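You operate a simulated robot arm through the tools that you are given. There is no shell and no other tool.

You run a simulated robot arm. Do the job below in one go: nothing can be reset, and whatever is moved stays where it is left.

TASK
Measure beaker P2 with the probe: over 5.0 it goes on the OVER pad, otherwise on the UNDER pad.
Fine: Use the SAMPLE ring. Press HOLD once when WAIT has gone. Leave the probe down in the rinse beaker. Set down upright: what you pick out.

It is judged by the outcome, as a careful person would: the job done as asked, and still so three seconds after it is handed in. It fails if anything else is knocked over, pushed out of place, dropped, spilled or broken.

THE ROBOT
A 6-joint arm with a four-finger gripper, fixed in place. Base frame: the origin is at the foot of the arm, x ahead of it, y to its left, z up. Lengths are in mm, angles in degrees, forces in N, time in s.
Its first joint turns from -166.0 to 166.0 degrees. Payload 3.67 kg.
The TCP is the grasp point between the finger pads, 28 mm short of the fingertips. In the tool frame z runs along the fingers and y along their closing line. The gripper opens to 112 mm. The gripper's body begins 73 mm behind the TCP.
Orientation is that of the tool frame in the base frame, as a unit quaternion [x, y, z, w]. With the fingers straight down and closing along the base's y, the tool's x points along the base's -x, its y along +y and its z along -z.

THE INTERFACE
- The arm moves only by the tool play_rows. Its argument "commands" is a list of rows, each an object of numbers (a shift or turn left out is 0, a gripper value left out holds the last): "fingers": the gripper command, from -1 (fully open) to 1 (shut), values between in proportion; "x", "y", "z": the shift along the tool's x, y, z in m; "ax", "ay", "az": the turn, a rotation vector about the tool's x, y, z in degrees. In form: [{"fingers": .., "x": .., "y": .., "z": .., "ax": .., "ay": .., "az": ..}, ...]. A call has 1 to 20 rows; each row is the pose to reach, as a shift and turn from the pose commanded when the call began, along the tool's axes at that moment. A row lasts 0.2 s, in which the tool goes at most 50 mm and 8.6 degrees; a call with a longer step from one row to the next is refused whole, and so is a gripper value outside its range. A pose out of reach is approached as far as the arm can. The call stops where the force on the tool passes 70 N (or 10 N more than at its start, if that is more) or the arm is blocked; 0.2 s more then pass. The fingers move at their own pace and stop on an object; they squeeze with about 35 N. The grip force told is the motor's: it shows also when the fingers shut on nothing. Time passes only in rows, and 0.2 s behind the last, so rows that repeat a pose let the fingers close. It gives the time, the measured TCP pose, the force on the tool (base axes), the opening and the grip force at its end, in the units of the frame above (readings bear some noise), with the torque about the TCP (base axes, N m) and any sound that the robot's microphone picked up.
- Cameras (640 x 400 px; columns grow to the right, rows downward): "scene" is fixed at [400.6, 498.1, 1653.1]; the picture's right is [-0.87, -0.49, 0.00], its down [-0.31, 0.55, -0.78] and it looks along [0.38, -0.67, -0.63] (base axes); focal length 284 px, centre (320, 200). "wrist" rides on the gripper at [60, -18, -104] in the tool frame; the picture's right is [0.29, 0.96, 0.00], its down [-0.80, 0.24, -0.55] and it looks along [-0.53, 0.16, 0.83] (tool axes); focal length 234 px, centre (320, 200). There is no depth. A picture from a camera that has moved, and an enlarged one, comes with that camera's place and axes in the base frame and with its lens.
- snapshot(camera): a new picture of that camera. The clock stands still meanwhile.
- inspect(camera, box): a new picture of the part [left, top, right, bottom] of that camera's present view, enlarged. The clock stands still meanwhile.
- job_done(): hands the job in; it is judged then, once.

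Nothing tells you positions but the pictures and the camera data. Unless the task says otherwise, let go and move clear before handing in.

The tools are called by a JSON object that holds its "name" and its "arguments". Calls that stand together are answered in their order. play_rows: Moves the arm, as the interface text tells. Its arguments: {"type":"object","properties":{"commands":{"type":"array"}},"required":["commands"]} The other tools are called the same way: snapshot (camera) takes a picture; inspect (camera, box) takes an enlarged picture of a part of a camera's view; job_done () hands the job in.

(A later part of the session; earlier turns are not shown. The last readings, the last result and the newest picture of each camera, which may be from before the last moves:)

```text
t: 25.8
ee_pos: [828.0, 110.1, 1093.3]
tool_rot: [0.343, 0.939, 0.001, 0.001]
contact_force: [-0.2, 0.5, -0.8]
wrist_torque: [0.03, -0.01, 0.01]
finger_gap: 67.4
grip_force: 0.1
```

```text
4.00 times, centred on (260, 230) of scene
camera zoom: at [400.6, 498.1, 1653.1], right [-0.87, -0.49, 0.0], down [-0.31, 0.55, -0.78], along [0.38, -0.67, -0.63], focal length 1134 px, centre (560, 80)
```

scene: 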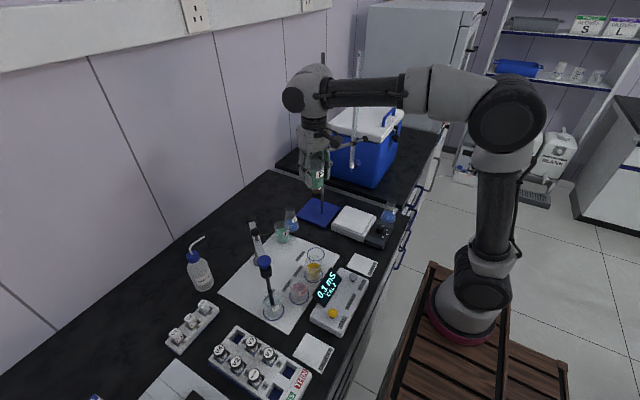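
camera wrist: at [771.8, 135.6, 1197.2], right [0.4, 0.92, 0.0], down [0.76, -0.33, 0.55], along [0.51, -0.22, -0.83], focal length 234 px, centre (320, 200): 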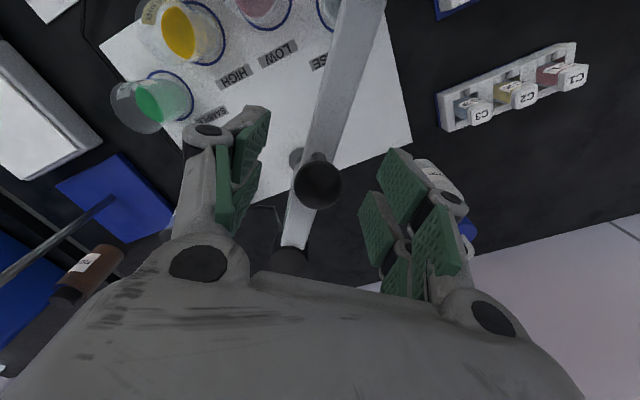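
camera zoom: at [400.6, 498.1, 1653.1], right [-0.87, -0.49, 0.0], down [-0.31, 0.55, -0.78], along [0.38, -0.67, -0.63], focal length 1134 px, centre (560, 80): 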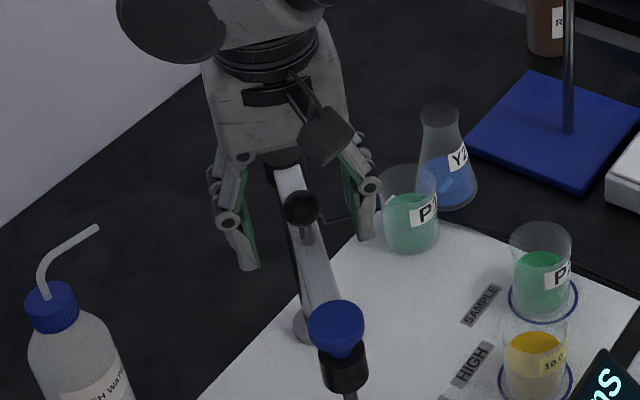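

The knob is between the fingers, about 4 mm below the TCP. I'll nudge over, close on it and watch the grip.

{"name": "play_rows", "arguments": {"commands": [{"fingers": -0.2, "y": -0.0015, "z": 0.003}, {"fingers": 0.2, "y": -0.0015, "z": 0.003}, {"fingers": 0.5, "y": -0.0015, "z": 0.003}, {"fingers": 0.85, "y": -0.0015, "z": 0.003}, {"fingers": 0.85, "y": -0.0015, "z": 0.003}, {"fingers": 0.85, "y": -0.0015, "z": 0.003}]}}

{"name": "snapshot", "arguments": {"camera": "wrist"}}

{"name": "inspect", "arguments": {"camera": "scene", "box": [200, 200, 360, 320]}}

```text
t: 27.2
ee_pos: [828.3, 108.9, 1091.3]
tool_rot: [0.343, 0.939, 0.001, 0.0]
contact_force: [-1.5, -0.8, -0.3]
wrist_torque: [0.0, -0.02, -0.09]
finger_gap: 23.0
grip_force: 45.1
```

```text
taken
camera wrist: at [770.8, 134.6, 1194.4], right [0.4, 0.92, 0.0], down [0.76, -0.33, 0.55], along [0.51, -0.22, -0.83], focal length 234 px, centre (320, 200)
```

wrist: 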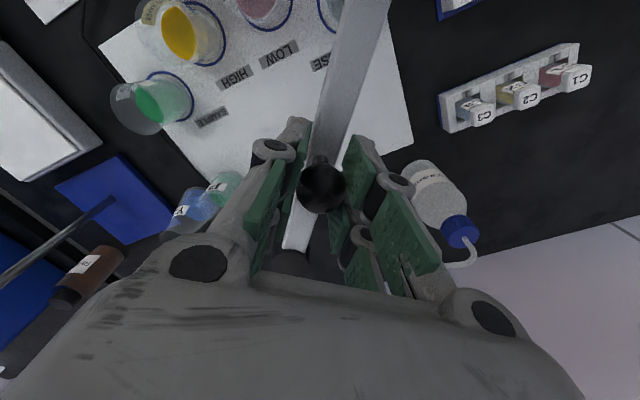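

```text
3.33 times, centred on (280, 260) of scene
camera zoom: at [400.6, 498.1, 1653.1], right [-0.87, -0.49, 0.0], down [-0.31, 0.55, -0.78], along [0.38, -0.67, -0.63], focal length 945 px, centre (453, 0)
```

zoom: 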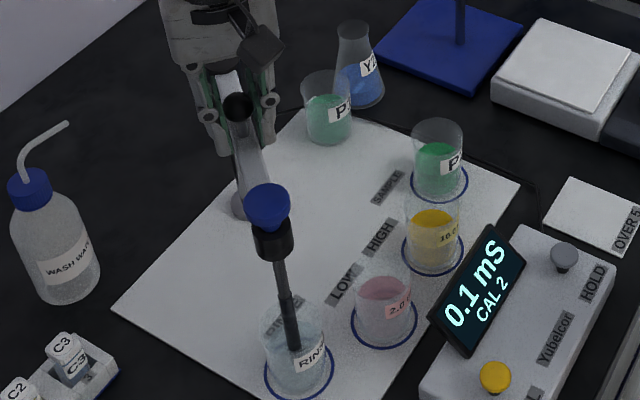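

The knob is gripped (23 mm). I'll try a gentle lift of 20 mm and watch the force.

{"name": "play_rows", "arguments": {"commands": [{"fingers": 0.85, "z": -0.005}, {"z": -0.01}, {"z": -0.015}, {"z": -0.02}, {"z": -0.02}]}}

{"name": "inspect", "arguments": {"camera": "scene", "box": [200, 200, 360, 320]}}

{"name": "snapshot", "arguments": {"camera": "wrist"}}

```text
t: 28.4
ee_pos: [825.8, 109.5, 1111.8]
tool_rot: [0.343, 0.939, 0.001, 0.0]
contact_force: [-14.6, 9.4, -12.9]
wrist_torque: [0.35, 0.62, -0.14]
finger_gap: 23.2
grip_force: 44.9
```

```text
3.33 times, centred on (280, 260) of scene
camera zoom: at [400.6, 498.1, 1653.1], right [-0.87, -0.49, 0.0], down [-0.31, 0.55, -0.78], along [0.38, -0.67, -0.63], focal length 945 px, centre (453, 0)
```

zoom: 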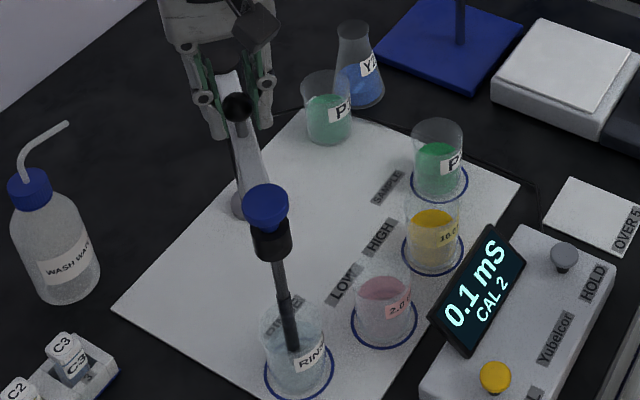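

```text
taken
camera wrist: at [770.2, 135.7, 1215.5], right [0.4, 0.92, 0.0], down [0.76, -0.33, 0.55], along [0.51, -0.22, -0.83], focal length 234 px, centre (320, 200)
```

wrist: 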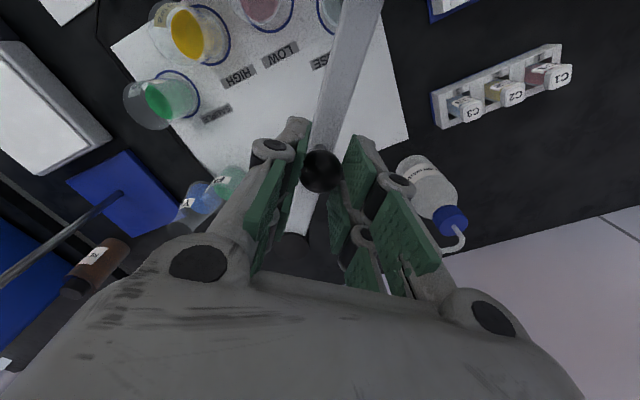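

{"name": "inspect", "arguments": {"camera": "scene", "box": [240, 210, 290, 290]}}

{"name": "inspect", "arguments": {"camera": "wrist", "box": [240, 100, 400, 260]}}

{"name": "inspect", "arguments": {"camera": "scene", "box": [245, 240, 295, 330]}}

```text
5.00 times, centred on (265, 250) of scene
camera zoom: at [400.6, 498.1, 1653.1], right [-0.87, -0.49, 0.0], down [-0.31, 0.55, -0.78], along [0.38, -0.67, -0.63], focal length 1417 px, centre (595, -50)
```

zoom: 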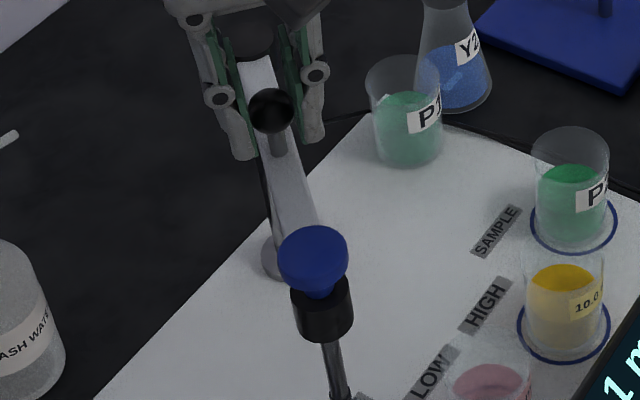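

```text
2.50 times, centred on (320, 180) of wrist
camera zoom: at [770.2, 135.7, 1215.5], right [0.4, 0.92, 0.0], down [0.76, -0.33, 0.55], along [0.51, -0.22, -0.83], focal length 585 px, centre (320, 250)
```

zoom: 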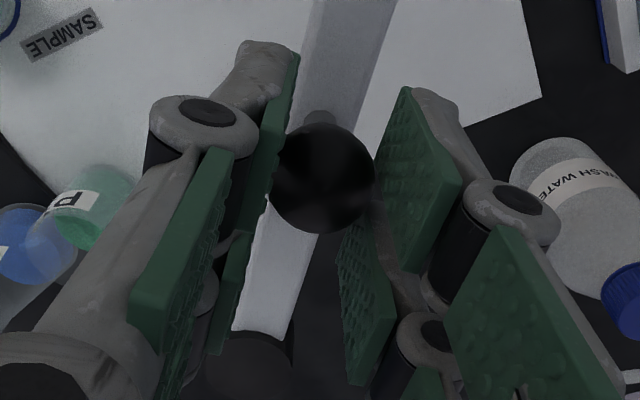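

```text
4.44 times, centred on (270, 285) of scene
camera zoom: at [400.6, 498.1, 1653.1], right [-0.87, -0.49, 0.0], down [-0.31, 0.55, -0.78], along [0.38, -0.67, -0.63], focal length 1260 px, centre (542, -178)
```

zoom: 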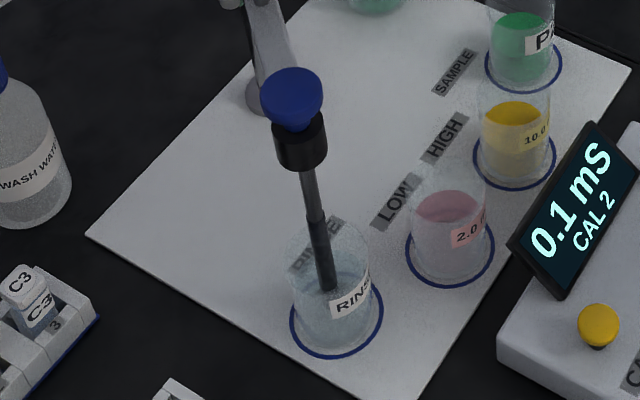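

The arm did not rise; the fingers slid up the knob with about 13 N of pull. I'll go back down to the knob and lift in small steps while watching the forces.

{"name": "play_rows", "arguments": {"commands": [{"fingers": 0.85, "z": 0.005}, {"fingers": 0.3, "z": 0.01}, {"fingers": 0.2, "z": 0.015}, {"fingers": 0.2, "z": 0.021}, {"fingers": 0.2, "z": 0.021}]}}

{"name": "inspect", "arguments": {"camera": "wrist", "box": [240, 100, 400, 260]}}

{"name": "inspect", "arguments": {"camera": "scene", "box": [240, 210, 290, 290]}}

```text
t: 29.6
ee_pos: [826.6, 109.0, 1090.0]
tool_rot: [0.343, 0.939, 0.001, 0.001]
contact_force: [-0.2, -0.3, 0.1]
wrist_torque: [0.0, 0.0, -0.03]
finger_gap: 44.7
grip_force: 0.0
```

```text
2.50 times, centred on (320, 180) of wrist
camera zoom: at [770.2, 134.7, 1193.5], right [0.4, 0.92, 0.0], down [0.76, -0.33, 0.55], along [0.51, -0.22, -0.83], focal length 585 px, centre (320, 250)
```

zoom: 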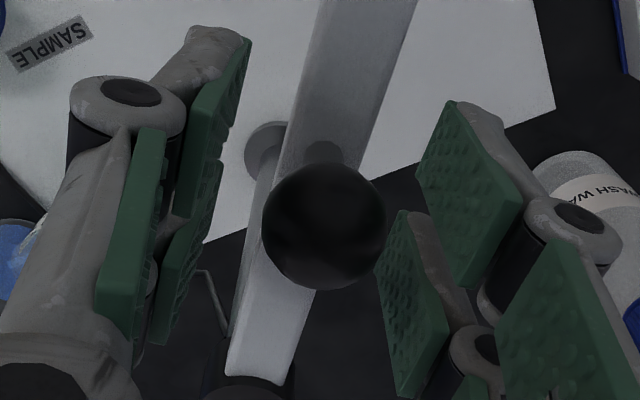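

```text
5.00 times, centred on (265, 250) of scene
camera zoom: at [400.6, 498.1, 1653.1], right [-0.87, -0.49, 0.0], down [-0.31, 0.55, -0.78], along [0.38, -0.67, -0.63], focal length 1417 px, centre (595, -50)
```

zoom: 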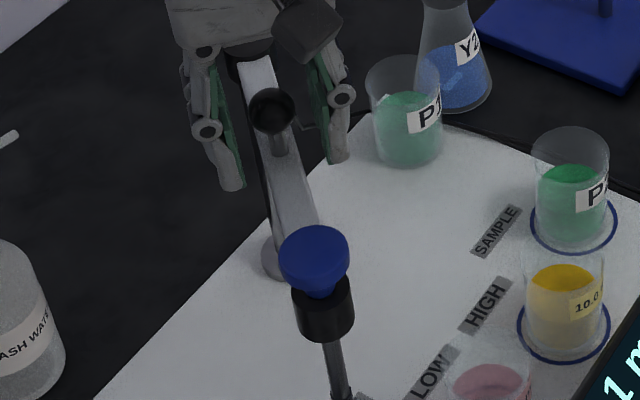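

{"name": "play_rows", "arguments": {"commands": [{"fingers": 0.9}, {"fingers": 0.9}, {"fingers": 0.9}, {"fingers": 0.9, "z": -0.001}, {"z": -0.002}, {"z": -0.003}]}}

{"name": "inspect", "arguments": {"camera": "wrist", "box": [240, 100, 400, 260]}}

```text
t: 31.0
ee_pos: [825.9, 110.4, 1090.3]
tool_rot: [0.343, 0.939, -0.001, -0.002]
contact_force: [-5.5, 2.3, -33.0]
wrist_torque: [-0.1, -0.12, -0.02]
finger_gap: 22.0
grip_force: 44.8
```

```text
2.50 times, centred on (320, 180) of wrist
camera zoom: at [770.6, 135.5, 1194.0], right [0.4, 0.92, 0.0], down [0.77, -0.33, 0.55], along [0.5, -0.22, -0.84], focal length 585 px, centre (320, 250)
```

zoom: 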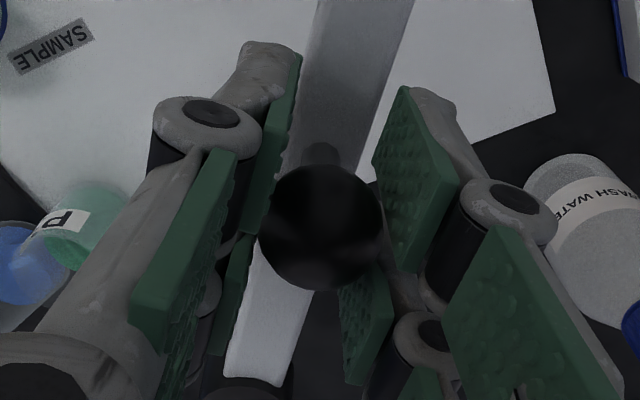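

The arm holds firm at the knob even at 33 N, so the knob is probably only for swinging. The blue cap looks like the handle that slides the probe up and down. I'll release the knob and look at the cap.

{"name": "play_rows", "arguments": {"commands": [{"fingers": 0.9, "z": 0.0}, {"fingers": 0.5, "z": 0.0}, {"fingers": 0.0, "z": 0.0}, {"fingers": -0.2, "z": 0.0}, {"fingers": -0.2, "z": -0.03}, {"z": -0.07}, {"z": -0.11}, {"z": -0.11}]}}

{"name": "inspect", "arguments": {"camera": "scene", "box": [240, 210, 290, 290]}}

{"name": "inspect", "arguments": {"camera": "scene", "box": [245, 245, 295, 285]}}

{"name": "snapshot", "arguments": {"camera": "wrist"}}

```text
t: 32.8
ee_pos: [825.9, 109.1, 1203.0]
tool_rot: [0.343, 0.939, 0.0, -0.001]
contact_force: [0.3, 0.0, 1.2]
wrist_torque: [-0.02, 0.03, -0.02]
finger_gap: 67.3
grip_force: 0.0
```

```text
5.00 times, centred on (265, 250) of scene
camera zoom: at [400.6, 498.1, 1653.1], right [-0.87, -0.49, 0.0], down [-0.31, 0.55, -0.78], along [0.38, -0.67, -0.63], focal length 1417 px, centre (595, -50)
```

zoom: 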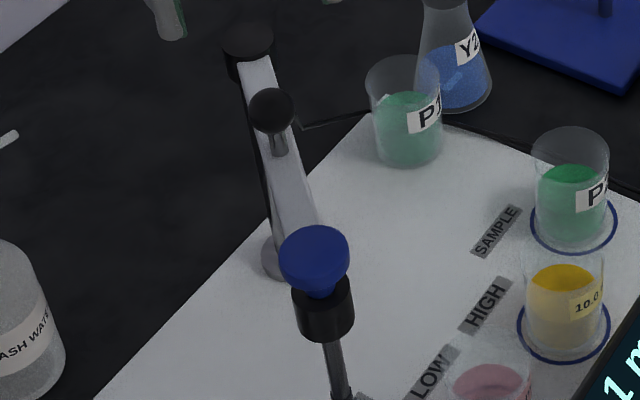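

```text
10.00 times, centred on (270, 265) of scene
camera zoom: at [400.6, 498.1, 1653.1], right [-0.87, -0.49, 0.0], down [-0.31, 0.55, -0.78], along [0.38, -0.67, -0.63], focal length 2835 px, centre (820, -450)
```

zoom: 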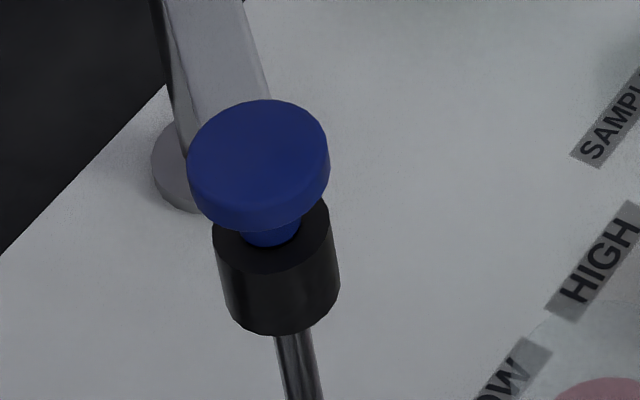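

```text
taken
camera wrist: at [769.7, 135.0, 1306.9], right [0.4, 0.92, 0.0], down [0.76, -0.33, 0.55], along [0.51, -0.22, -0.83], focal length 234 px, centre (320, 200)
```

wrist: 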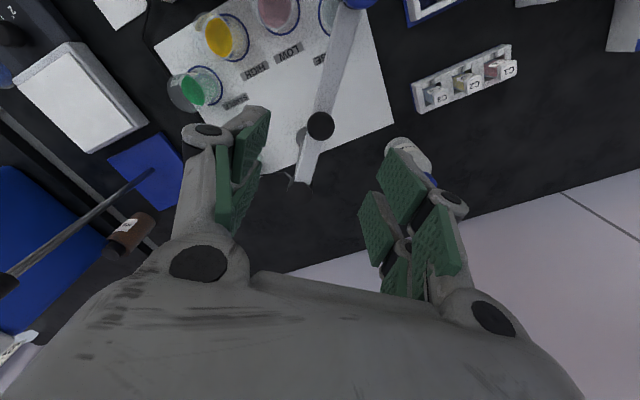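

The blue cap is a disc handle about 35 mm across, top at about (744,176,1092), above a black sleeve. I'll move over it.

{"name": "play_rows", "arguments": {"commands": [{"fingers": -0.2, "x": 0.035, "y": -0.0005}, {"x": 0.07, "y": -0.001}, {"x": 0.1057, "y": -0.0015}, {"x": 0.1057, "y": -0.0015}, {"x": 0.1057, "y": -0.0015}]}}

{"name": "snapshot", "arguments": {"camera": "wrist"}}

{"name": "inspect", "arguments": {"camera": "wrist", "box": [260, 60, 380, 200]}}

```text
t: 34.0
ee_pos: [744.9, 176.7, 1201.8]
tool_rot: [0.343, 0.939, 0.001, 0.0]
contact_force: [-0.5, -1.1, -0.4]
wrist_torque: [0.0, 0.02, 0.02]
finger_gap: 67.3
grip_force: 0.0
```

```text
taken
camera wrist: at [689.3, 201.6, 1306.3], right [0.4, 0.92, 0.0], down [0.76, -0.33, 0.55], along [0.51, -0.22, -0.83], focal length 234 px, centre (320, 200)
```

wrist: 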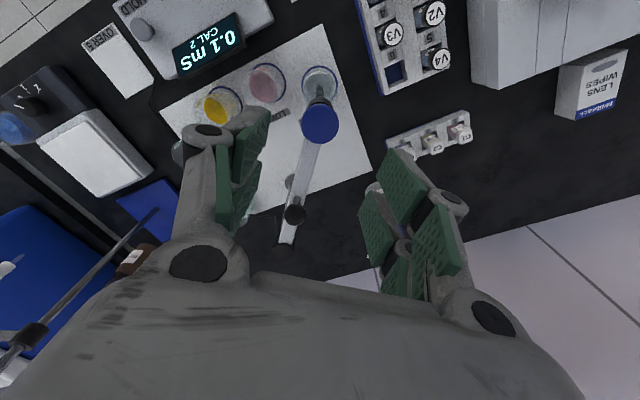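

```text
2.86 times, centred on (320, 130) of wrist
camera zoom: at [689.3, 201.6, 1306.3], right [0.4, 0.92, 0.0], down [0.76, -0.33, 0.55], along [0.51, -0.22, -0.83], focal length 669 px, centre (320, 400)
```

zoom: 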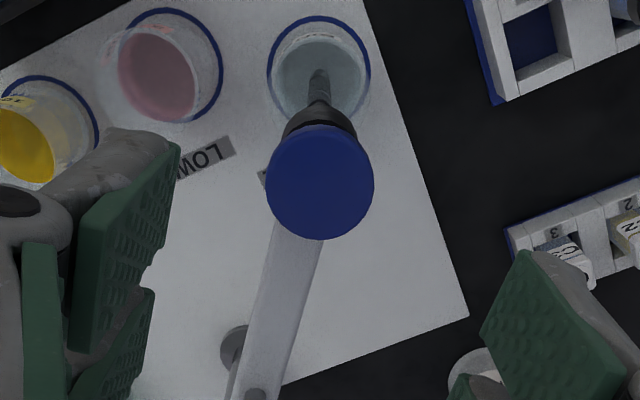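

{"name": "play_rows", "arguments": {"commands": [{"fingers": -0.2, "x": 0.0025, "y": -0.0005, "z": 0.03}, {"x": 0.0025, "y": -0.0005, "z": 0.06}, {"x": 0.0025, "y": -0.0005, "z": 0.085}, {"x": 0.0025, "y": -0.0005, "z": 0.1}, {"x": 0.0025, "y": -0.0005, "z": 0.11}, {"x": 0.0025, "y": -0.0005, "z": 0.114}, {"x": 0.0025, "y": -0.0005, "z": 0.114}]}}

{"name": "inspect", "arguments": {"camera": "wrist", "box": [220, 100, 420, 260]}}

{"name": "inspect", "arguments": {"camera": "scene", "box": [210, 200, 330, 320]}}

```text
t: 35.6
ee_pos: [742.4, 178.2, 1087.0]
tool_rot: [0.343, 0.939, 0.001, -0.001]
contact_force: [0.1, 0.5, 0.3]
wrist_torque: [0.03, -0.01, 0.01]
finger_gap: 67.0
grip_force: 0.0
```

```text
2.50 times, centred on (320, 180) of wrist
camera zoom: at [686.1, 203.2, 1191.6], right [0.4, 0.92, 0.0], down [0.76, -0.33, 0.55], along [0.51, -0.22, -0.83], focal length 585 px, centre (320, 250)
```

zoom: 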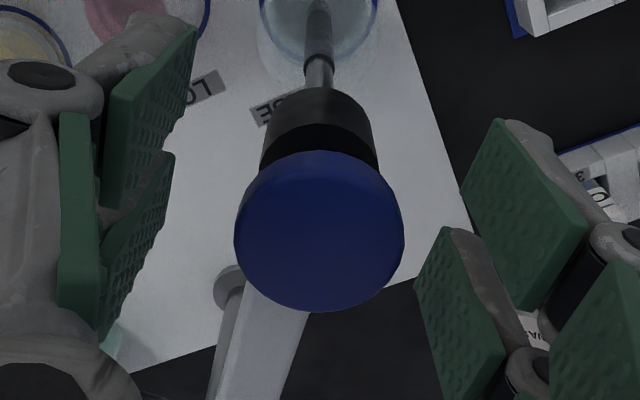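

```text
3.33 times, centred on (270, 260) of scene
camera zoom: at [400.6, 498.1, 1653.1], right [-0.87, -0.49, 0.0], down [-0.31, 0.55, -0.78], along [0.38, -0.67, -0.63], focal length 945 px, centre (487, 0)
```

zoom: 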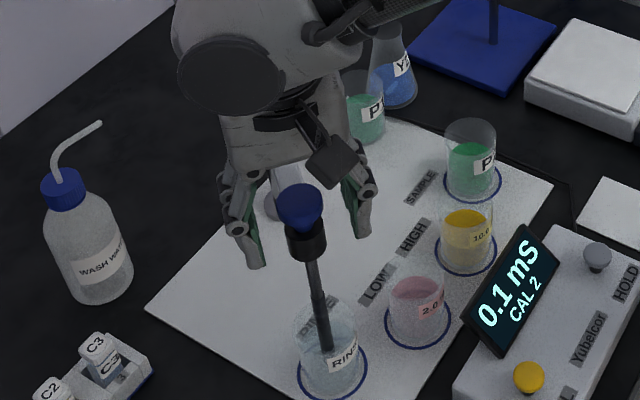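

The cap is centred between the fingers. I'll close on it and try a small lift.

{"name": "play_rows", "arguments": {"commands": [{"fingers": 0.1}, {"fingers": 0.3}, {"fingers": 0.6}, {"fingers": 0.7}, {"fingers": 0.7}, {"fingers": 0.7, "z": -0.001}, {"z": -0.002}, {"z": -0.003}, {"z": -0.004}]}}

{"name": "inspect", "arguments": {"camera": "scene", "box": [245, 245, 295, 285]}}

{"name": "inspect", "arguments": {"camera": "wrist", "box": [220, 100, 420, 260]}}

```text
t: 37.6
ee_pos: [743.6, 176.9, 1091.8]
tool_rot: [0.342, 0.94, 0.001, 0.0]
contact_force: [-0.3, -1.2, -1.9]
wrist_torque: [0.0, 0.25, -0.05]
finger_gap: 32.2
grip_force: 45.0
```

```text
10.00 times, centred on (270, 265) of scene
camera zoom: at [400.6, 498.1, 1653.1], right [-0.87, -0.49, 0.0], down [-0.31, 0.55, -0.78], along [0.38, -0.67, -0.63], focal length 2835 px, centre (820, -450)
```

zoom: 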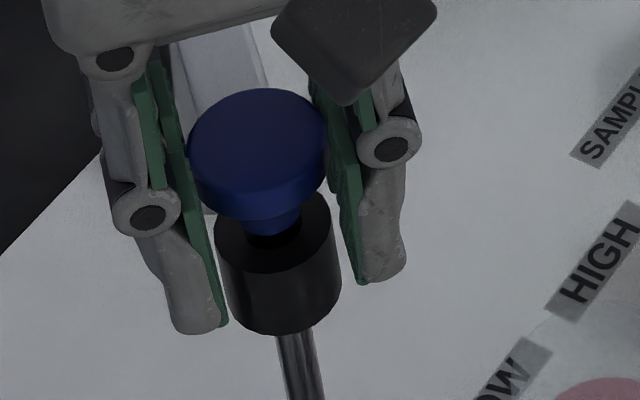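

```text
2.50 times, centred on (320, 180) of wrist
camera zoom: at [686.2, 203.3, 1196.1], right [0.4, 0.92, 0.0], down [0.76, -0.33, 0.55], along [0.51, -0.22, -0.83], focal length 585 px, centre (320, 250)
```

zoom: 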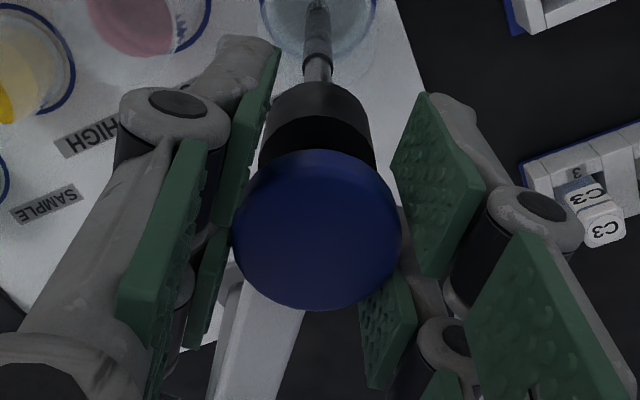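

The probe slides up in its sleeve with almost no force. I'll keep lifting until the tip clears the beaker rims.

{"name": "play_rows", "arguments": {"commands": [{"fingers": 0.7, "z": -0.006}, {"z": -0.012}, {"z": -0.018}, {"z": -0.024}, {"z": -0.03}, {"z": -0.036}, {"z": -0.042}, {"z": -0.048}, {"z": -0.054}, {"z": -0.06}, {"z": -0.06}]}}

{"name": "inspect", "arguments": {"camera": "scene", "box": [220, 220, 340, 330]}}

{"name": "snapshot", "arguments": {"camera": "wrist"}}

```text
t: 40.0
ee_pos: [741.8, 176.6, 1153.7]
tool_rot: [0.342, 0.94, -0.001, 0.0]
contact_force: [0.4, -0.2, -0.4]
wrist_torque: [-0.08, 0.06, 0.03]
finger_gap: 31.7
grip_force: 44.9
```

```text
3.64 times, centred on (280, 275) of scene
camera zoom: at [400.6, 498.1, 1653.1], right [-0.87, -0.49, 0.0], down [-0.31, 0.55, -0.78], along [0.38, -0.67, -0.63], focal length 1031 px, centre (466, -73)
```

zoom: 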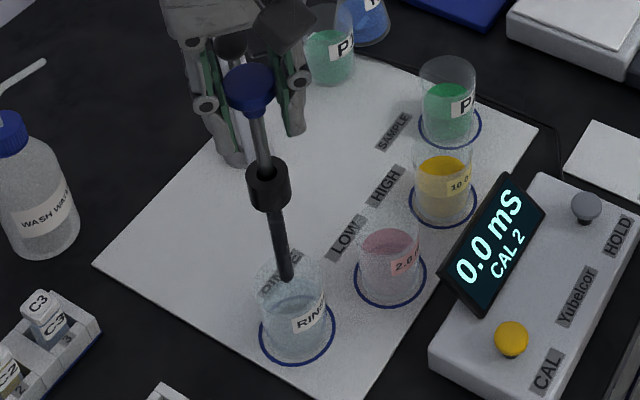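

```text
taken
camera wrist: at [686.3, 203.1, 1256.6], right [0.4, 0.92, 0.0], down [0.76, -0.33, 0.55], along [0.51, -0.22, -0.83], focal length 234 px, centre (320, 200)
```

wrist: 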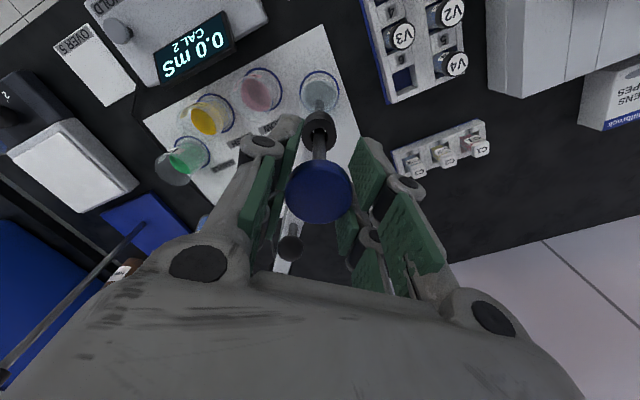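

{"name": "play_rows", "arguments": {"commands": [{"fingers": 0.7, "z": -0.002}, {"z": -0.004}, {"z": -0.006}, {"z": -0.008}]}}

{"name": "inspect", "arguments": {"camera": "scene", "box": [245, 230, 305, 310]}}

```text
t: 41.0
ee_pos: [742.5, 177.6, 1160.4]
tool_rot: [0.343, 0.939, 0.001, 0.001]
contact_force: [0.1, 0.4, -1.2]
wrist_torque: [0.15, 0.05, 0.01]
finger_gap: 31.7
grip_force: 45.0
```

```text
5.00 times, centred on (275, 270) of scene
camera zoom: at [400.6, 498.1, 1653.1], right [-0.87, -0.49, 0.0], down [-0.31, 0.55, -0.78], along [0.38, -0.67, -0.63], focal length 1417 px, centre (545, -150)
```

zoom: 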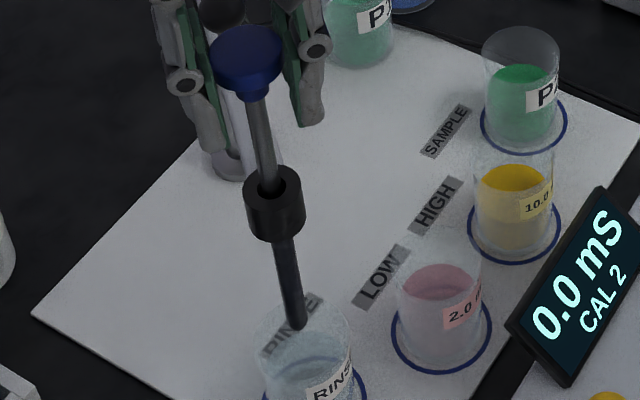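

{"name": "play_rows", "arguments": {"commands": [{"fingers": 0.7, "z": -0.003}, {"z": -0.006}, {"z": -0.009}, {"z": -0.012}, {"z": -0.015}]}}

{"name": "inspect", "arguments": {"camera": "scene", "box": [245, 230, 305, 310]}}

{"name": "snapshot", "arguments": {"camera": "wrist"}}

```text
t: 42.2
ee_pos: [744.0, 177.2, 1173.9]
tool_rot: [0.344, 0.939, -0.001, -0.001]
contact_force: [9.4, -8.1, -32.3]
wrist_torque: [-0.07, -0.06, 0.02]
finger_gap: 31.5
grip_force: 44.9
```

```text
5.00 times, centred on (275, 270) of scene
camera zoom: at [400.6, 498.1, 1653.1], right [-0.87, -0.49, 0.0], down [-0.31, 0.55, -0.78], along [0.38, -0.67, -0.63], focal length 1417 px, centre (545, -150)
```

zoom: 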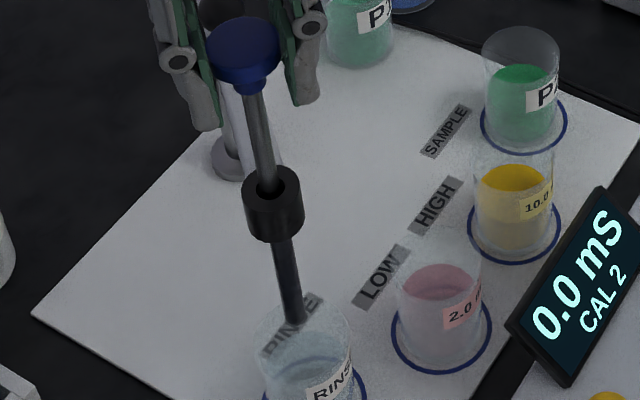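

```text
taken
camera wrist: at [688.2, 202.6, 1277.9], right [0.4, 0.92, 0.0], down [0.76, -0.33, 0.55], along [0.51, -0.22, -0.83], focal length 234 px, centre (320, 200)
```

wrist: 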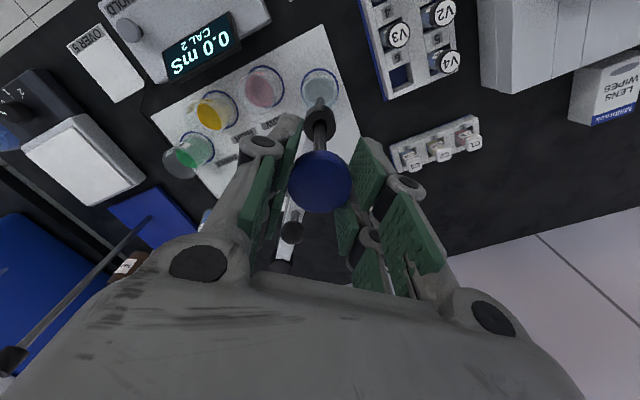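

The upper stop is reached, with the tip at z ~944, clear of the rims at ~926. I'll back off a few mm, then start swinging the probe around the post in small steps.

{"name": "play_rows", "arguments": {"commands": [{"fingers": 0.7, "z": 0.002}, {"z": 0.004}, {"z": 0.004}]}}

```text
t: 43.0
ee_pos: [743.8, 177.2, 1172.2]
tool_rot: [0.343, 0.939, 0.001, 0.001]
contact_force: [14.9, -9.5, 1.9]
wrist_torque: [-0.36, -1.02, 0.17]
finger_gap: 31.7
grip_force: 44.9
```

{"name": "play_rows", "arguments": {"commands": [{"fingers": 0.7, "x": -0.001}, {"x": -0.002}, {"x": -0.002}]}}

{"name": "inspect", "arguments": {"camera": "wrist", "box": [220, 60, 420, 260]}}

{"name": "inspect", "arguments": {"camera": "scene", "box": [245, 210, 305, 310]}}

```text
t: 43.8
ee_pos: [744.8, 177.7, 1171.9]
tool_rot: [0.342, 0.94, 0.002, 0.0]
contact_force: [4.7, -2.3, 0.1]
wrist_torque: [-0.28, -0.37, 0.22]
finger_gap: 31.5
grip_force: 45.4
```

```text
2.00 times, centred on (320, 160) of wrist
camera zoom: at [687.7, 202.1, 1275.2], right [0.4, 0.92, 0.0], down [0.76, -0.33, 0.55], along [0.51, -0.22, -0.83], focal length 468 px, centre (320, 280)
```

zoom: 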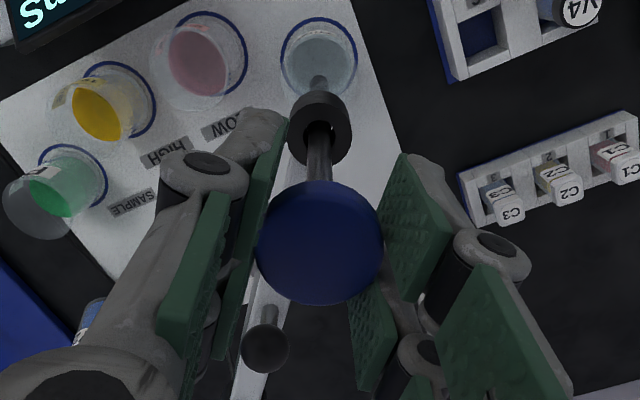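

```text
4.00 times, centred on (275, 260) of scene
camera zoom: at [400.6, 498.1, 1653.1], right [-0.87, -0.49, 0.0], down [-0.31, 0.55, -0.78], along [0.38, -0.67, -0.63], focal length 1134 px, centre (500, -40)
```

zoom: 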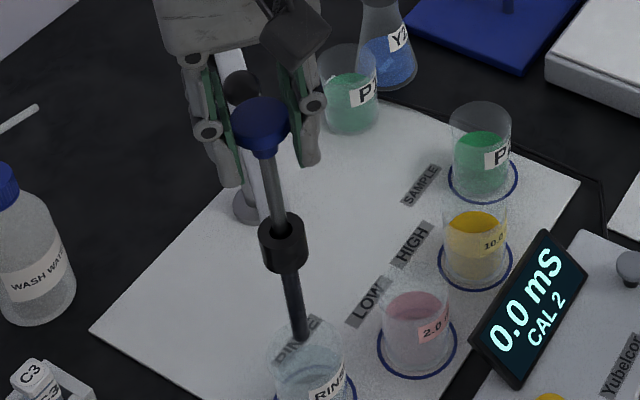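

The forces are relieved. I'll swing the first 20° about the post, rotating the hand along.

{"name": "play_rows", "arguments": {"commands": [{"fingers": 0.7, "x": -0.00025, "y": -0.007, "az": -2}, {"x": -0.00083, "y": -0.01405, "az": -4}, {"x": -0.0016, "y": -0.021, "az": -6}, {"x": -0.00265, "y": -0.02802, "az": -8}, {"x": -0.0039, "y": -0.035, "az": -10}, {"x": -0.00543, "y": -0.04182, "az": -12}, {"x": -0.00917, "y": -0.05539, "az": -16}, {"x": -0.01384, "y": -0.06867, "az": -20}, {"x": -0.01384, "y": -0.06867, "az": -20}]}}

{"name": "inspect", "arguments": {"camera": "scene", "box": [230, 210, 330, 320]}}

{"name": "snapshot", "arguments": {"camera": "wrist"}}

```text
t: 45.8
ee_pos: [709.4, 113.8, 1171.1]
tool_rot: [0.174, 0.985, 0.002, 0.0]
contact_force: [-4.4, 1.1, 0.6]
wrist_torque: [0.06, 0.23, -0.01]
finger_gap: 31.7
grip_force: 45.2
```

```text
3.64 times, centred on (280, 265) of scene
camera zoom: at [400.6, 498.1, 1653.1], right [-0.87, -0.49, 0.0], down [-0.31, 0.55, -0.78], along [0.38, -0.67, -0.63], focal length 1031 px, centre (466, -36)
```

zoom: 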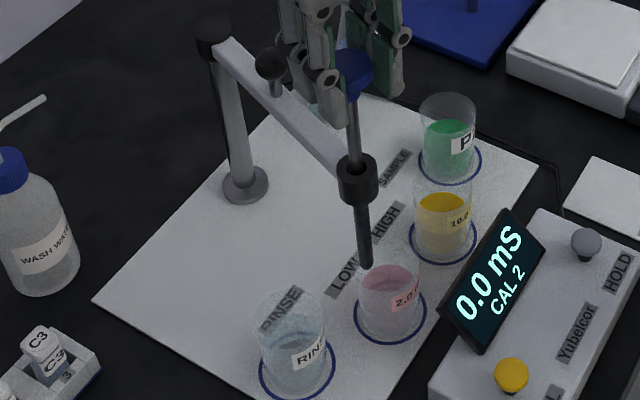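

```text
taken
camera wrist: at [648.4, 118.6, 1275.3], right [0.06, 1.0, 0.0], down [0.83, -0.05, 0.55], along [0.55, -0.03, -0.83], focal length 234 px, centre (320, 200)
```

wrist: 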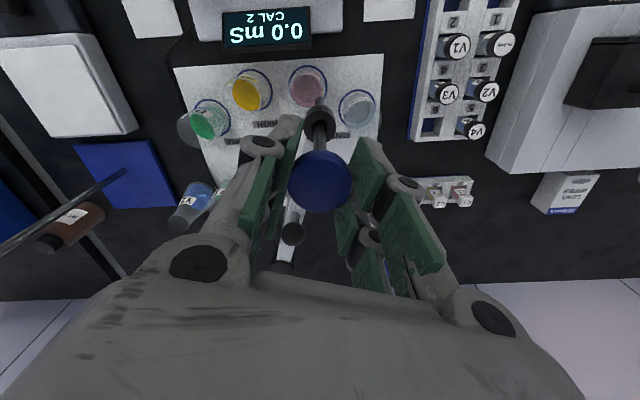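

The probe swings freely with low force. I'll continue the arc.

{"name": "play_rows", "arguments": {"commands": [{"fingers": 0.7, "x": -0.00092, "y": -0.01442, "az": -4.1}, {"x": -0.00287, "y": -0.02874, "az": -8.2}, {"x": -0.00584, "y": -0.04289, "az": -12.3}, {"x": -0.00981, "y": -0.05678, "az": -16.4}, {"x": -0.01476, "y": -0.07036, "az": -20.5}, {"x": -0.02068, "y": -0.08355, "az": -24.6}, {"x": -0.02752, "y": -0.09628, "az": -28.7}, {"x": -0.02752, "y": -0.09628, "az": -28.7}]}}

{"name": "inspect", "arguments": {"camera": "scene", "box": [230, 200, 350, 320]}}

```text
t: 47.6
ee_pos: [703.1, 14.3, 1172.1]
tool_rot: [-0.075, 0.997, 0.001, 0.0]
contact_force: [-5.3, -1.6, -0.7]
wrist_torque: [-0.06, 0.27, -0.03]
finger_gap: 31.5
grip_force: 44.8
```

```text
3.33 times, centred on (290, 260) of scene
camera zoom: at [400.6, 498.1, 1653.1], right [-0.87, -0.49, 0.0], down [-0.31, 0.55, -0.78], along [0.38, -0.67, -0.63], focal length 945 px, centre (420, 0)
```

zoom: 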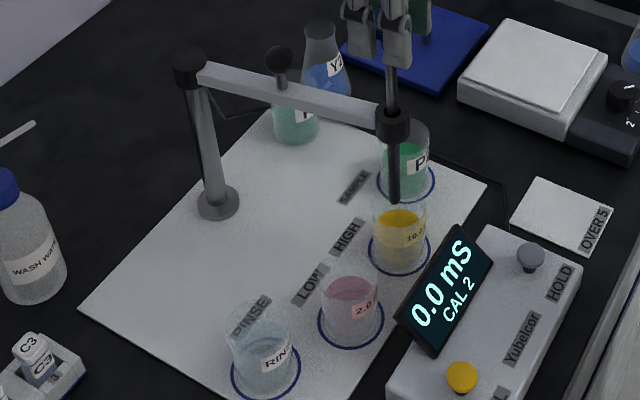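

{"name": "play_rows", "arguments": {"commands": [{"fingers": 0.7, "x": -0.00062, "y": -0.01442, "az": -4.1}, {"x": -0.00247, "y": -0.02874, "az": -8.2}, {"x": -0.00534, "y": -0.04289, "az": -12.3}, {"x": -0.00931, "y": -0.05678, "az": -16.4}, {"x": -0.01426, "y": -0.07036, "az": -20.5}, {"x": -0.02018, "y": -0.08355, "az": -24.6}, {"x": -0.02652, "y": -0.09528, "az": -28.4}, {"x": -0.02652, "y": -0.09528, "az": -28.4}]}}

{"name": "inspect", "arguments": {"camera": "scene", "box": [280, 170, 380, 290]}}

{"name": "snapshot", "arguments": {"camera": "wrist"}}

{"name": "inspect", "arguments": {"camera": "wrist", "box": [240, 60, 400, 200]}}

```text
t: 49.4
ee_pos: [743.0, -74.8, 1170.0]
tool_rot: [-0.318, 0.948, 0.0, 0.001]
contact_force: [5.9, 4.1, 0.0]
wrist_torque: [0.43, -0.39, 0.06]
finger_gap: 31.6
grip_force: 45.0
```

```text
3.33 times, centred on (330, 230) of scene
camera zoom: at [400.6, 498.1, 1653.1], right [-0.87, -0.49, 0.0], down [-0.31, 0.55, -0.78], along [0.38, -0.67, -0.63], focal length 945 px, centre (287, 100)
```

zoom: 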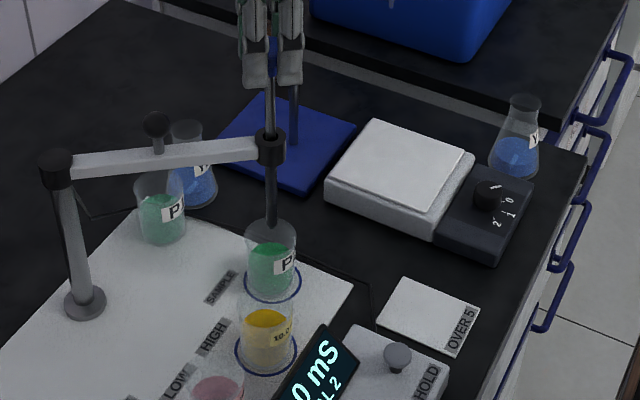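

```text
taken
camera wrist: at [707.8, -125.1, 1274.4], right [-0.81, 0.59, 0.0], down [0.49, 0.67, 0.56], along [0.33, 0.45, -0.83], focal length 234 px, centre (320, 200)
```

wrist: 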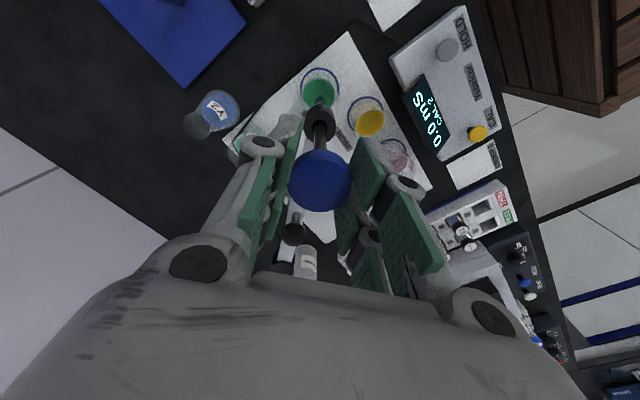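

```text
2.86 times, centred on (320, 130) of wrist
camera zoom: at [707.8, -125.1, 1274.4], right [-0.81, 0.59, 0.0], down [0.49, 0.67, 0.56], along [0.33, 0.45, -0.83], focal length 669 px, centre (320, 400)
```

zoom: 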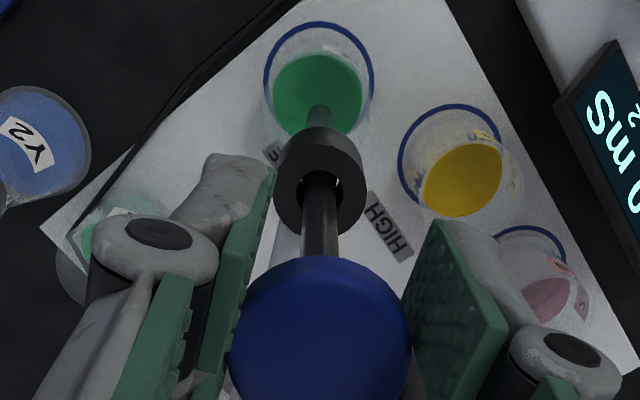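

The probe is aligned over P2 (within ~2 mm). I'll lower it into P2, watching the force.

{"name": "play_rows", "arguments": {"commands": [{"fingers": 0.7, "x": -0.0007, "z": 0.005}, {"x": -0.0007, "z": 0.01}, {"x": -0.0007, "z": 0.015}, {"x": -0.0007, "z": 0.02}, {"x": -0.0007, "z": 0.025}, {"x": -0.0007, "z": 0.03}, {"x": -0.0007, "z": 0.03}]}}

{"name": "inspect", "arguments": {"camera": "scene", "box": [290, 180, 350, 280]}}

{"name": "inspect", "arguments": {"camera": "wrist", "box": [240, 60, 400, 200]}}

```text
t: 51.0
ee_pos: [743.4, -74.7, 1141.0]
tool_rot: [-0.317, 0.948, 0.002, 0.0]
contact_force: [-3.9, -3.0, 0.8]
wrist_torque: [-0.37, 0.42, 0.05]
finger_gap: 31.3
grip_force: 44.6
```

```text
4.00 times, centred on (320, 230) of scene
camera zoom: at [400.6, 498.1, 1653.1], right [-0.87, -0.49, 0.0], down [-0.31, 0.55, -0.78], along [0.38, -0.67, -0.63], focal length 1134 px, centre (320, 80)
```

zoom: 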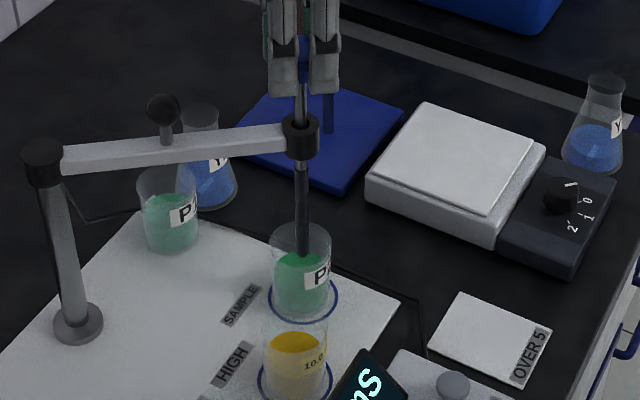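

```text
2.86 times, centred on (320, 130) of wrist
camera zoom: at [707.9, -124.9, 1245.0], right [-0.81, 0.59, 0.0], down [0.49, 0.67, 0.55], along [0.33, 0.45, -0.83], focal length 669 px, centre (320, 400)
```

zoom: 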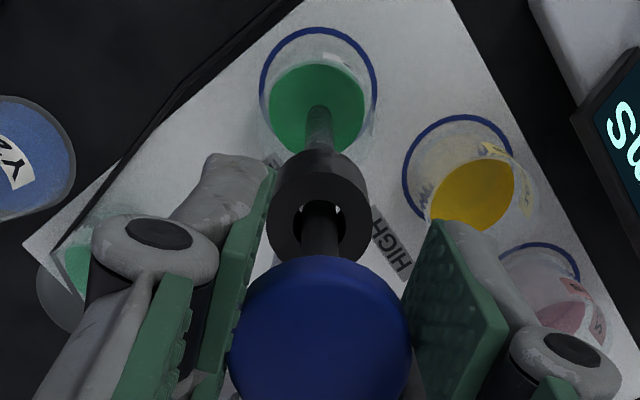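

{"name": "play_rows", "arguments": {"commands": [{"fingers": 0.7, "x": 0.0003, "z": 0.006}, {"x": 0.0003, "z": 0.012}, {"x": 0.0003, "z": 0.018}, {"x": 0.0003, "z": 0.024}, {"x": 0.0003, "z": 0.029}, {"x": 0.0003, "z": 0.032}, {"x": 0.0003, "z": 0.034}, {"x": 0.0003, "z": 0.036}, {"x": 0.0003, "z": 0.036}]}}

{"name": "inspect", "arguments": {"camera": "scene", "box": [280, 180, 380, 310]}}

{"name": "snapshot", "arguments": {"camera": "wrist"}}

```text
t: 53.0
ee_pos: [743.8, -74.3, 1106.3]
tool_rot: [-0.317, 0.948, 0.002, 0.0]
contact_force: [0.2, 1.2, 1.3]
wrist_torque: [0.11, -0.14, 0.15]
finger_gap: 31.4
grip_force: 45.2
```

```text
3.08 times, centred on (330, 245) of scene
camera zoom: at [400.6, 498.1, 1653.1], right [-0.87, -0.49, 0.0], down [-0.31, 0.55, -0.78], along [0.38, -0.67, -0.63], focal length 872 px, centre (289, 62)
```

zoom: 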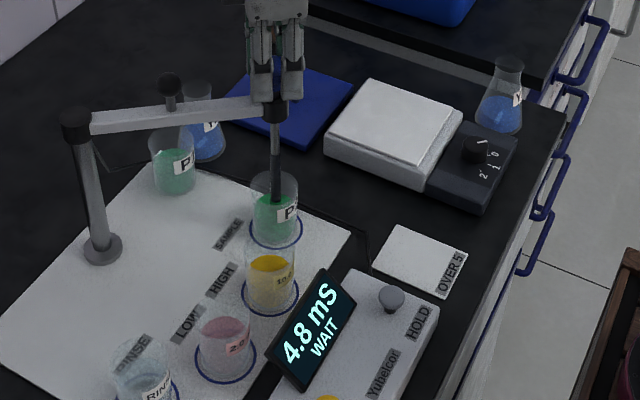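

```text
taken
camera wrist: at [707.9, -125.0, 1209.1], right [-0.81, 0.59, 0.0], down [0.49, 0.67, 0.56], along [0.33, 0.45, -0.83], focal length 234 px, centre (320, 200)
```

wrist: 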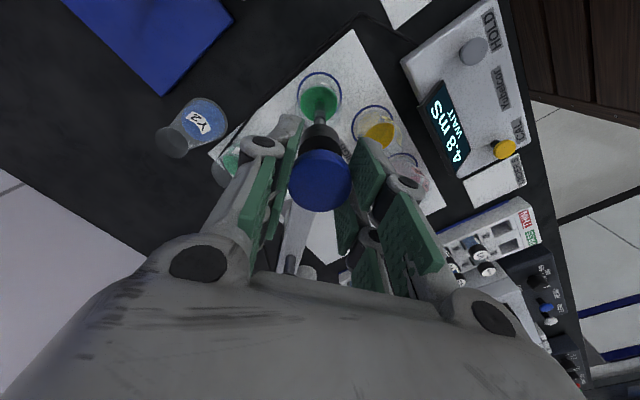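

The meter now shows 4.8 mS with WAIT. I'll lower the last couple of mm until the probe is fully down.

{"name": "play_rows", "arguments": {"commands": [{"fingers": 0.7, "z": 0.001}, {"z": 0.002}, {"z": 0.002}]}}

{"name": "inspect", "arguments": {"camera": "scene", "box": [300, 170, 340, 280]}}

{"name": "inspect", "arguments": {"camera": "wrist", "box": [260, 60, 500, 220]}}

```text
t: 53.8
ee_pos: [743.9, -75.2, 1103.8]
tool_rot: [-0.318, 0.948, -0.001, 0.001]
contact_force: [1.5, 0.3, 0.9]
wrist_torque: [0.25, -0.31, -0.09]
finger_gap: 31.3
grip_force: 45.4
```

```text
3.64 times, centred on (320, 225) of scene
camera zoom: at [400.6, 498.1, 1653.1], right [-0.87, -0.49, 0.0], down [-0.31, 0.55, -0.78], along [0.38, -0.67, -0.63], focal length 1031 px, centre (320, 109)
```

zoom: 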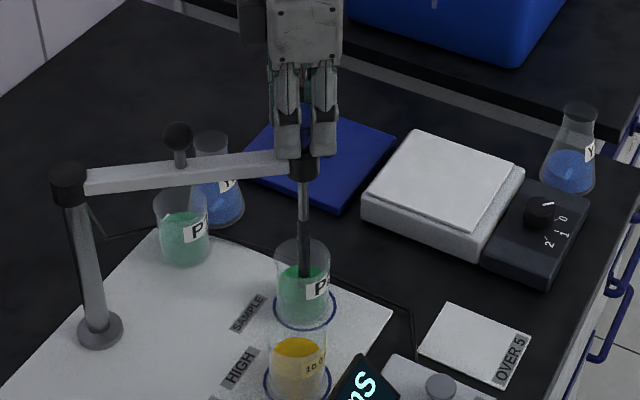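

```text
2.50 times, centred on (380, 140) of wrist
camera zoom: at [707.9, -124.9, 1207.3], right [-0.81, 0.59, 0.0], down [0.49, 0.67, 0.56], along [0.33, 0.45, -0.83], focal length 585 px, centre (170, 350)
```

zoom: 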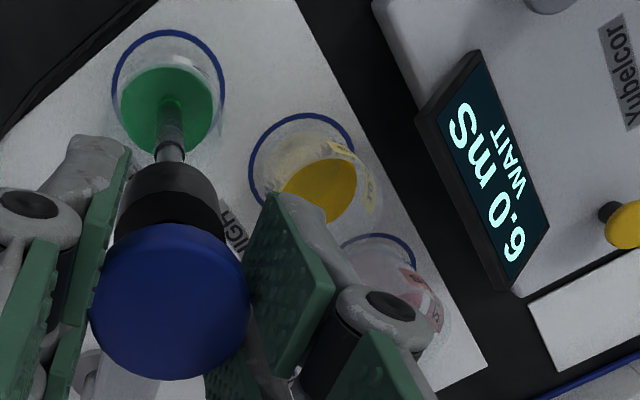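

{"name": "play_rows", "arguments": {"commands": [{"fingers": 0.7, "z": 0.001}, {"z": 0.002}, {"z": 0.002}]}}

{"name": "inspect", "arguments": {"camera": "wrist", "box": [260, 60, 500, 220]}}

```text
t: 54.6
ee_pos: [742.7, -74.6, 1100.2]
tool_rot: [-0.317, 0.948, 0.001, 0.001]
contact_force: [3.2, 2.3, 0.1]
wrist_torque: [0.09, -0.12, 0.03]
finger_gap: 31.4
grip_force: 44.9
```

```text
2.50 times, centred on (380, 140) of wrist
camera zoom: at [707.8, -124.9, 1205.1], right [-0.81, 0.59, 0.0], down [0.49, 0.67, 0.55], along [0.33, 0.45, -0.83], focal length 585 px, centre (170, 350)
```

zoom: 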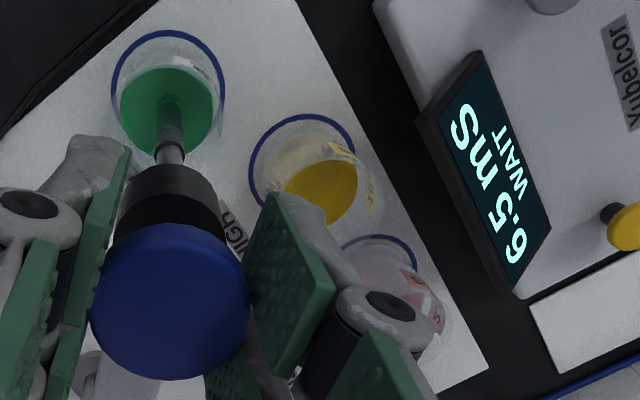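

{"name": "play_rows", "arguments": {"commands": [{"fingers": 0.7, "z": 0.001}, {"z": 0.002}]}}

{"name": "inspect", "arguments": {"camera": "wrist", "box": [260, 60, 500, 220]}}

```text
t: 55.2
ee_pos: [743.7, -74.6, 1099.7]
tool_rot: [-0.317, 0.948, 0.0, 0.0]
contact_force: [1.9, 0.8, 1.1]
wrist_torque: [0.08, -0.01, -0.08]
finger_gap: 31.6
grip_force: 45.0
```

```text
2.50 times, centred on (380, 140) of wrist
camera zoom: at [707.8, -124.8, 1203.1], right [-0.81, 0.59, 0.0], down [0.49, 0.67, 0.55], along [0.33, 0.45, -0.83], focal length 585 px, centre (170, 350)
```

zoom: 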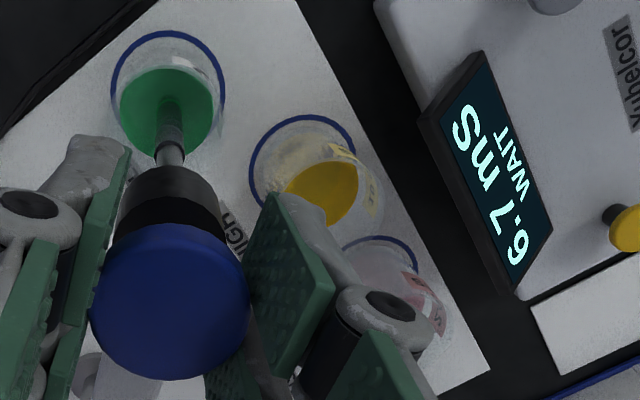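

{"name": "play_rows", "arguments": {"commands": [{"fingers": 0.7, "z": 0.001}, {"z": 0.002}, {"z": 0.003}]}}

{"name": "inspect", "arguments": {"camera": "wrist", "box": [260, 60, 500, 220]}}

{"name": "inspect", "arguments": {"camera": "scene", "box": [300, 170, 340, 280]}}

```text
t: 56.0
ee_pos: [744.0, -75.8, 1096.2]
tool_rot: [-0.317, 0.948, 0.0, 0.001]
contact_force: [1.0, 1.2, 0.7]
wrist_torque: [-0.18, 0.34, 0.16]
finger_gap: 31.5
grip_force: 45.6
```

```text
2.50 times, centred on (380, 140) of wrist
camera zoom: at [707.8, -124.9, 1200.2], right [-0.81, 0.59, 0.0], down [0.49, 0.67, 0.55], along [0.33, 0.45, -0.83], focal length 585 px, centre (170, 350)
```

zoom: 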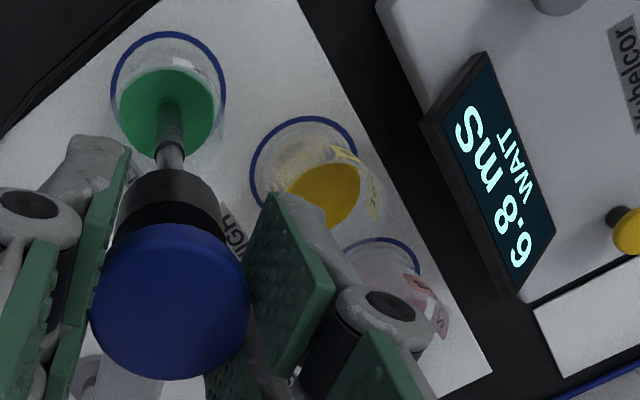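

```text
3.64 times, centred on (320, 225) of scene
camera zoom: at [400.6, 498.1, 1653.1], right [-0.87, -0.49, 0.0], down [-0.31, 0.55, -0.78], along [0.38, -0.67, -0.63], focal length 1031 px, centre (320, 109)
```

zoom: 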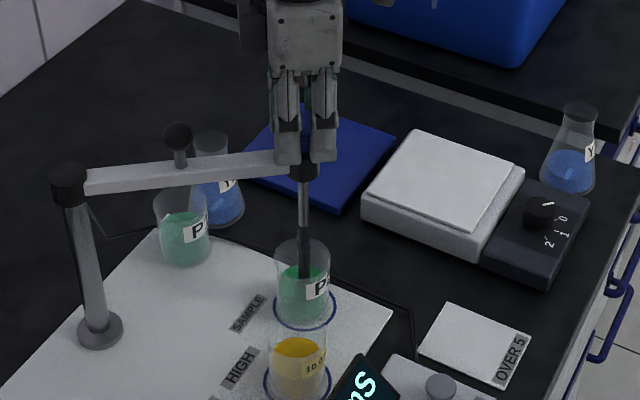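

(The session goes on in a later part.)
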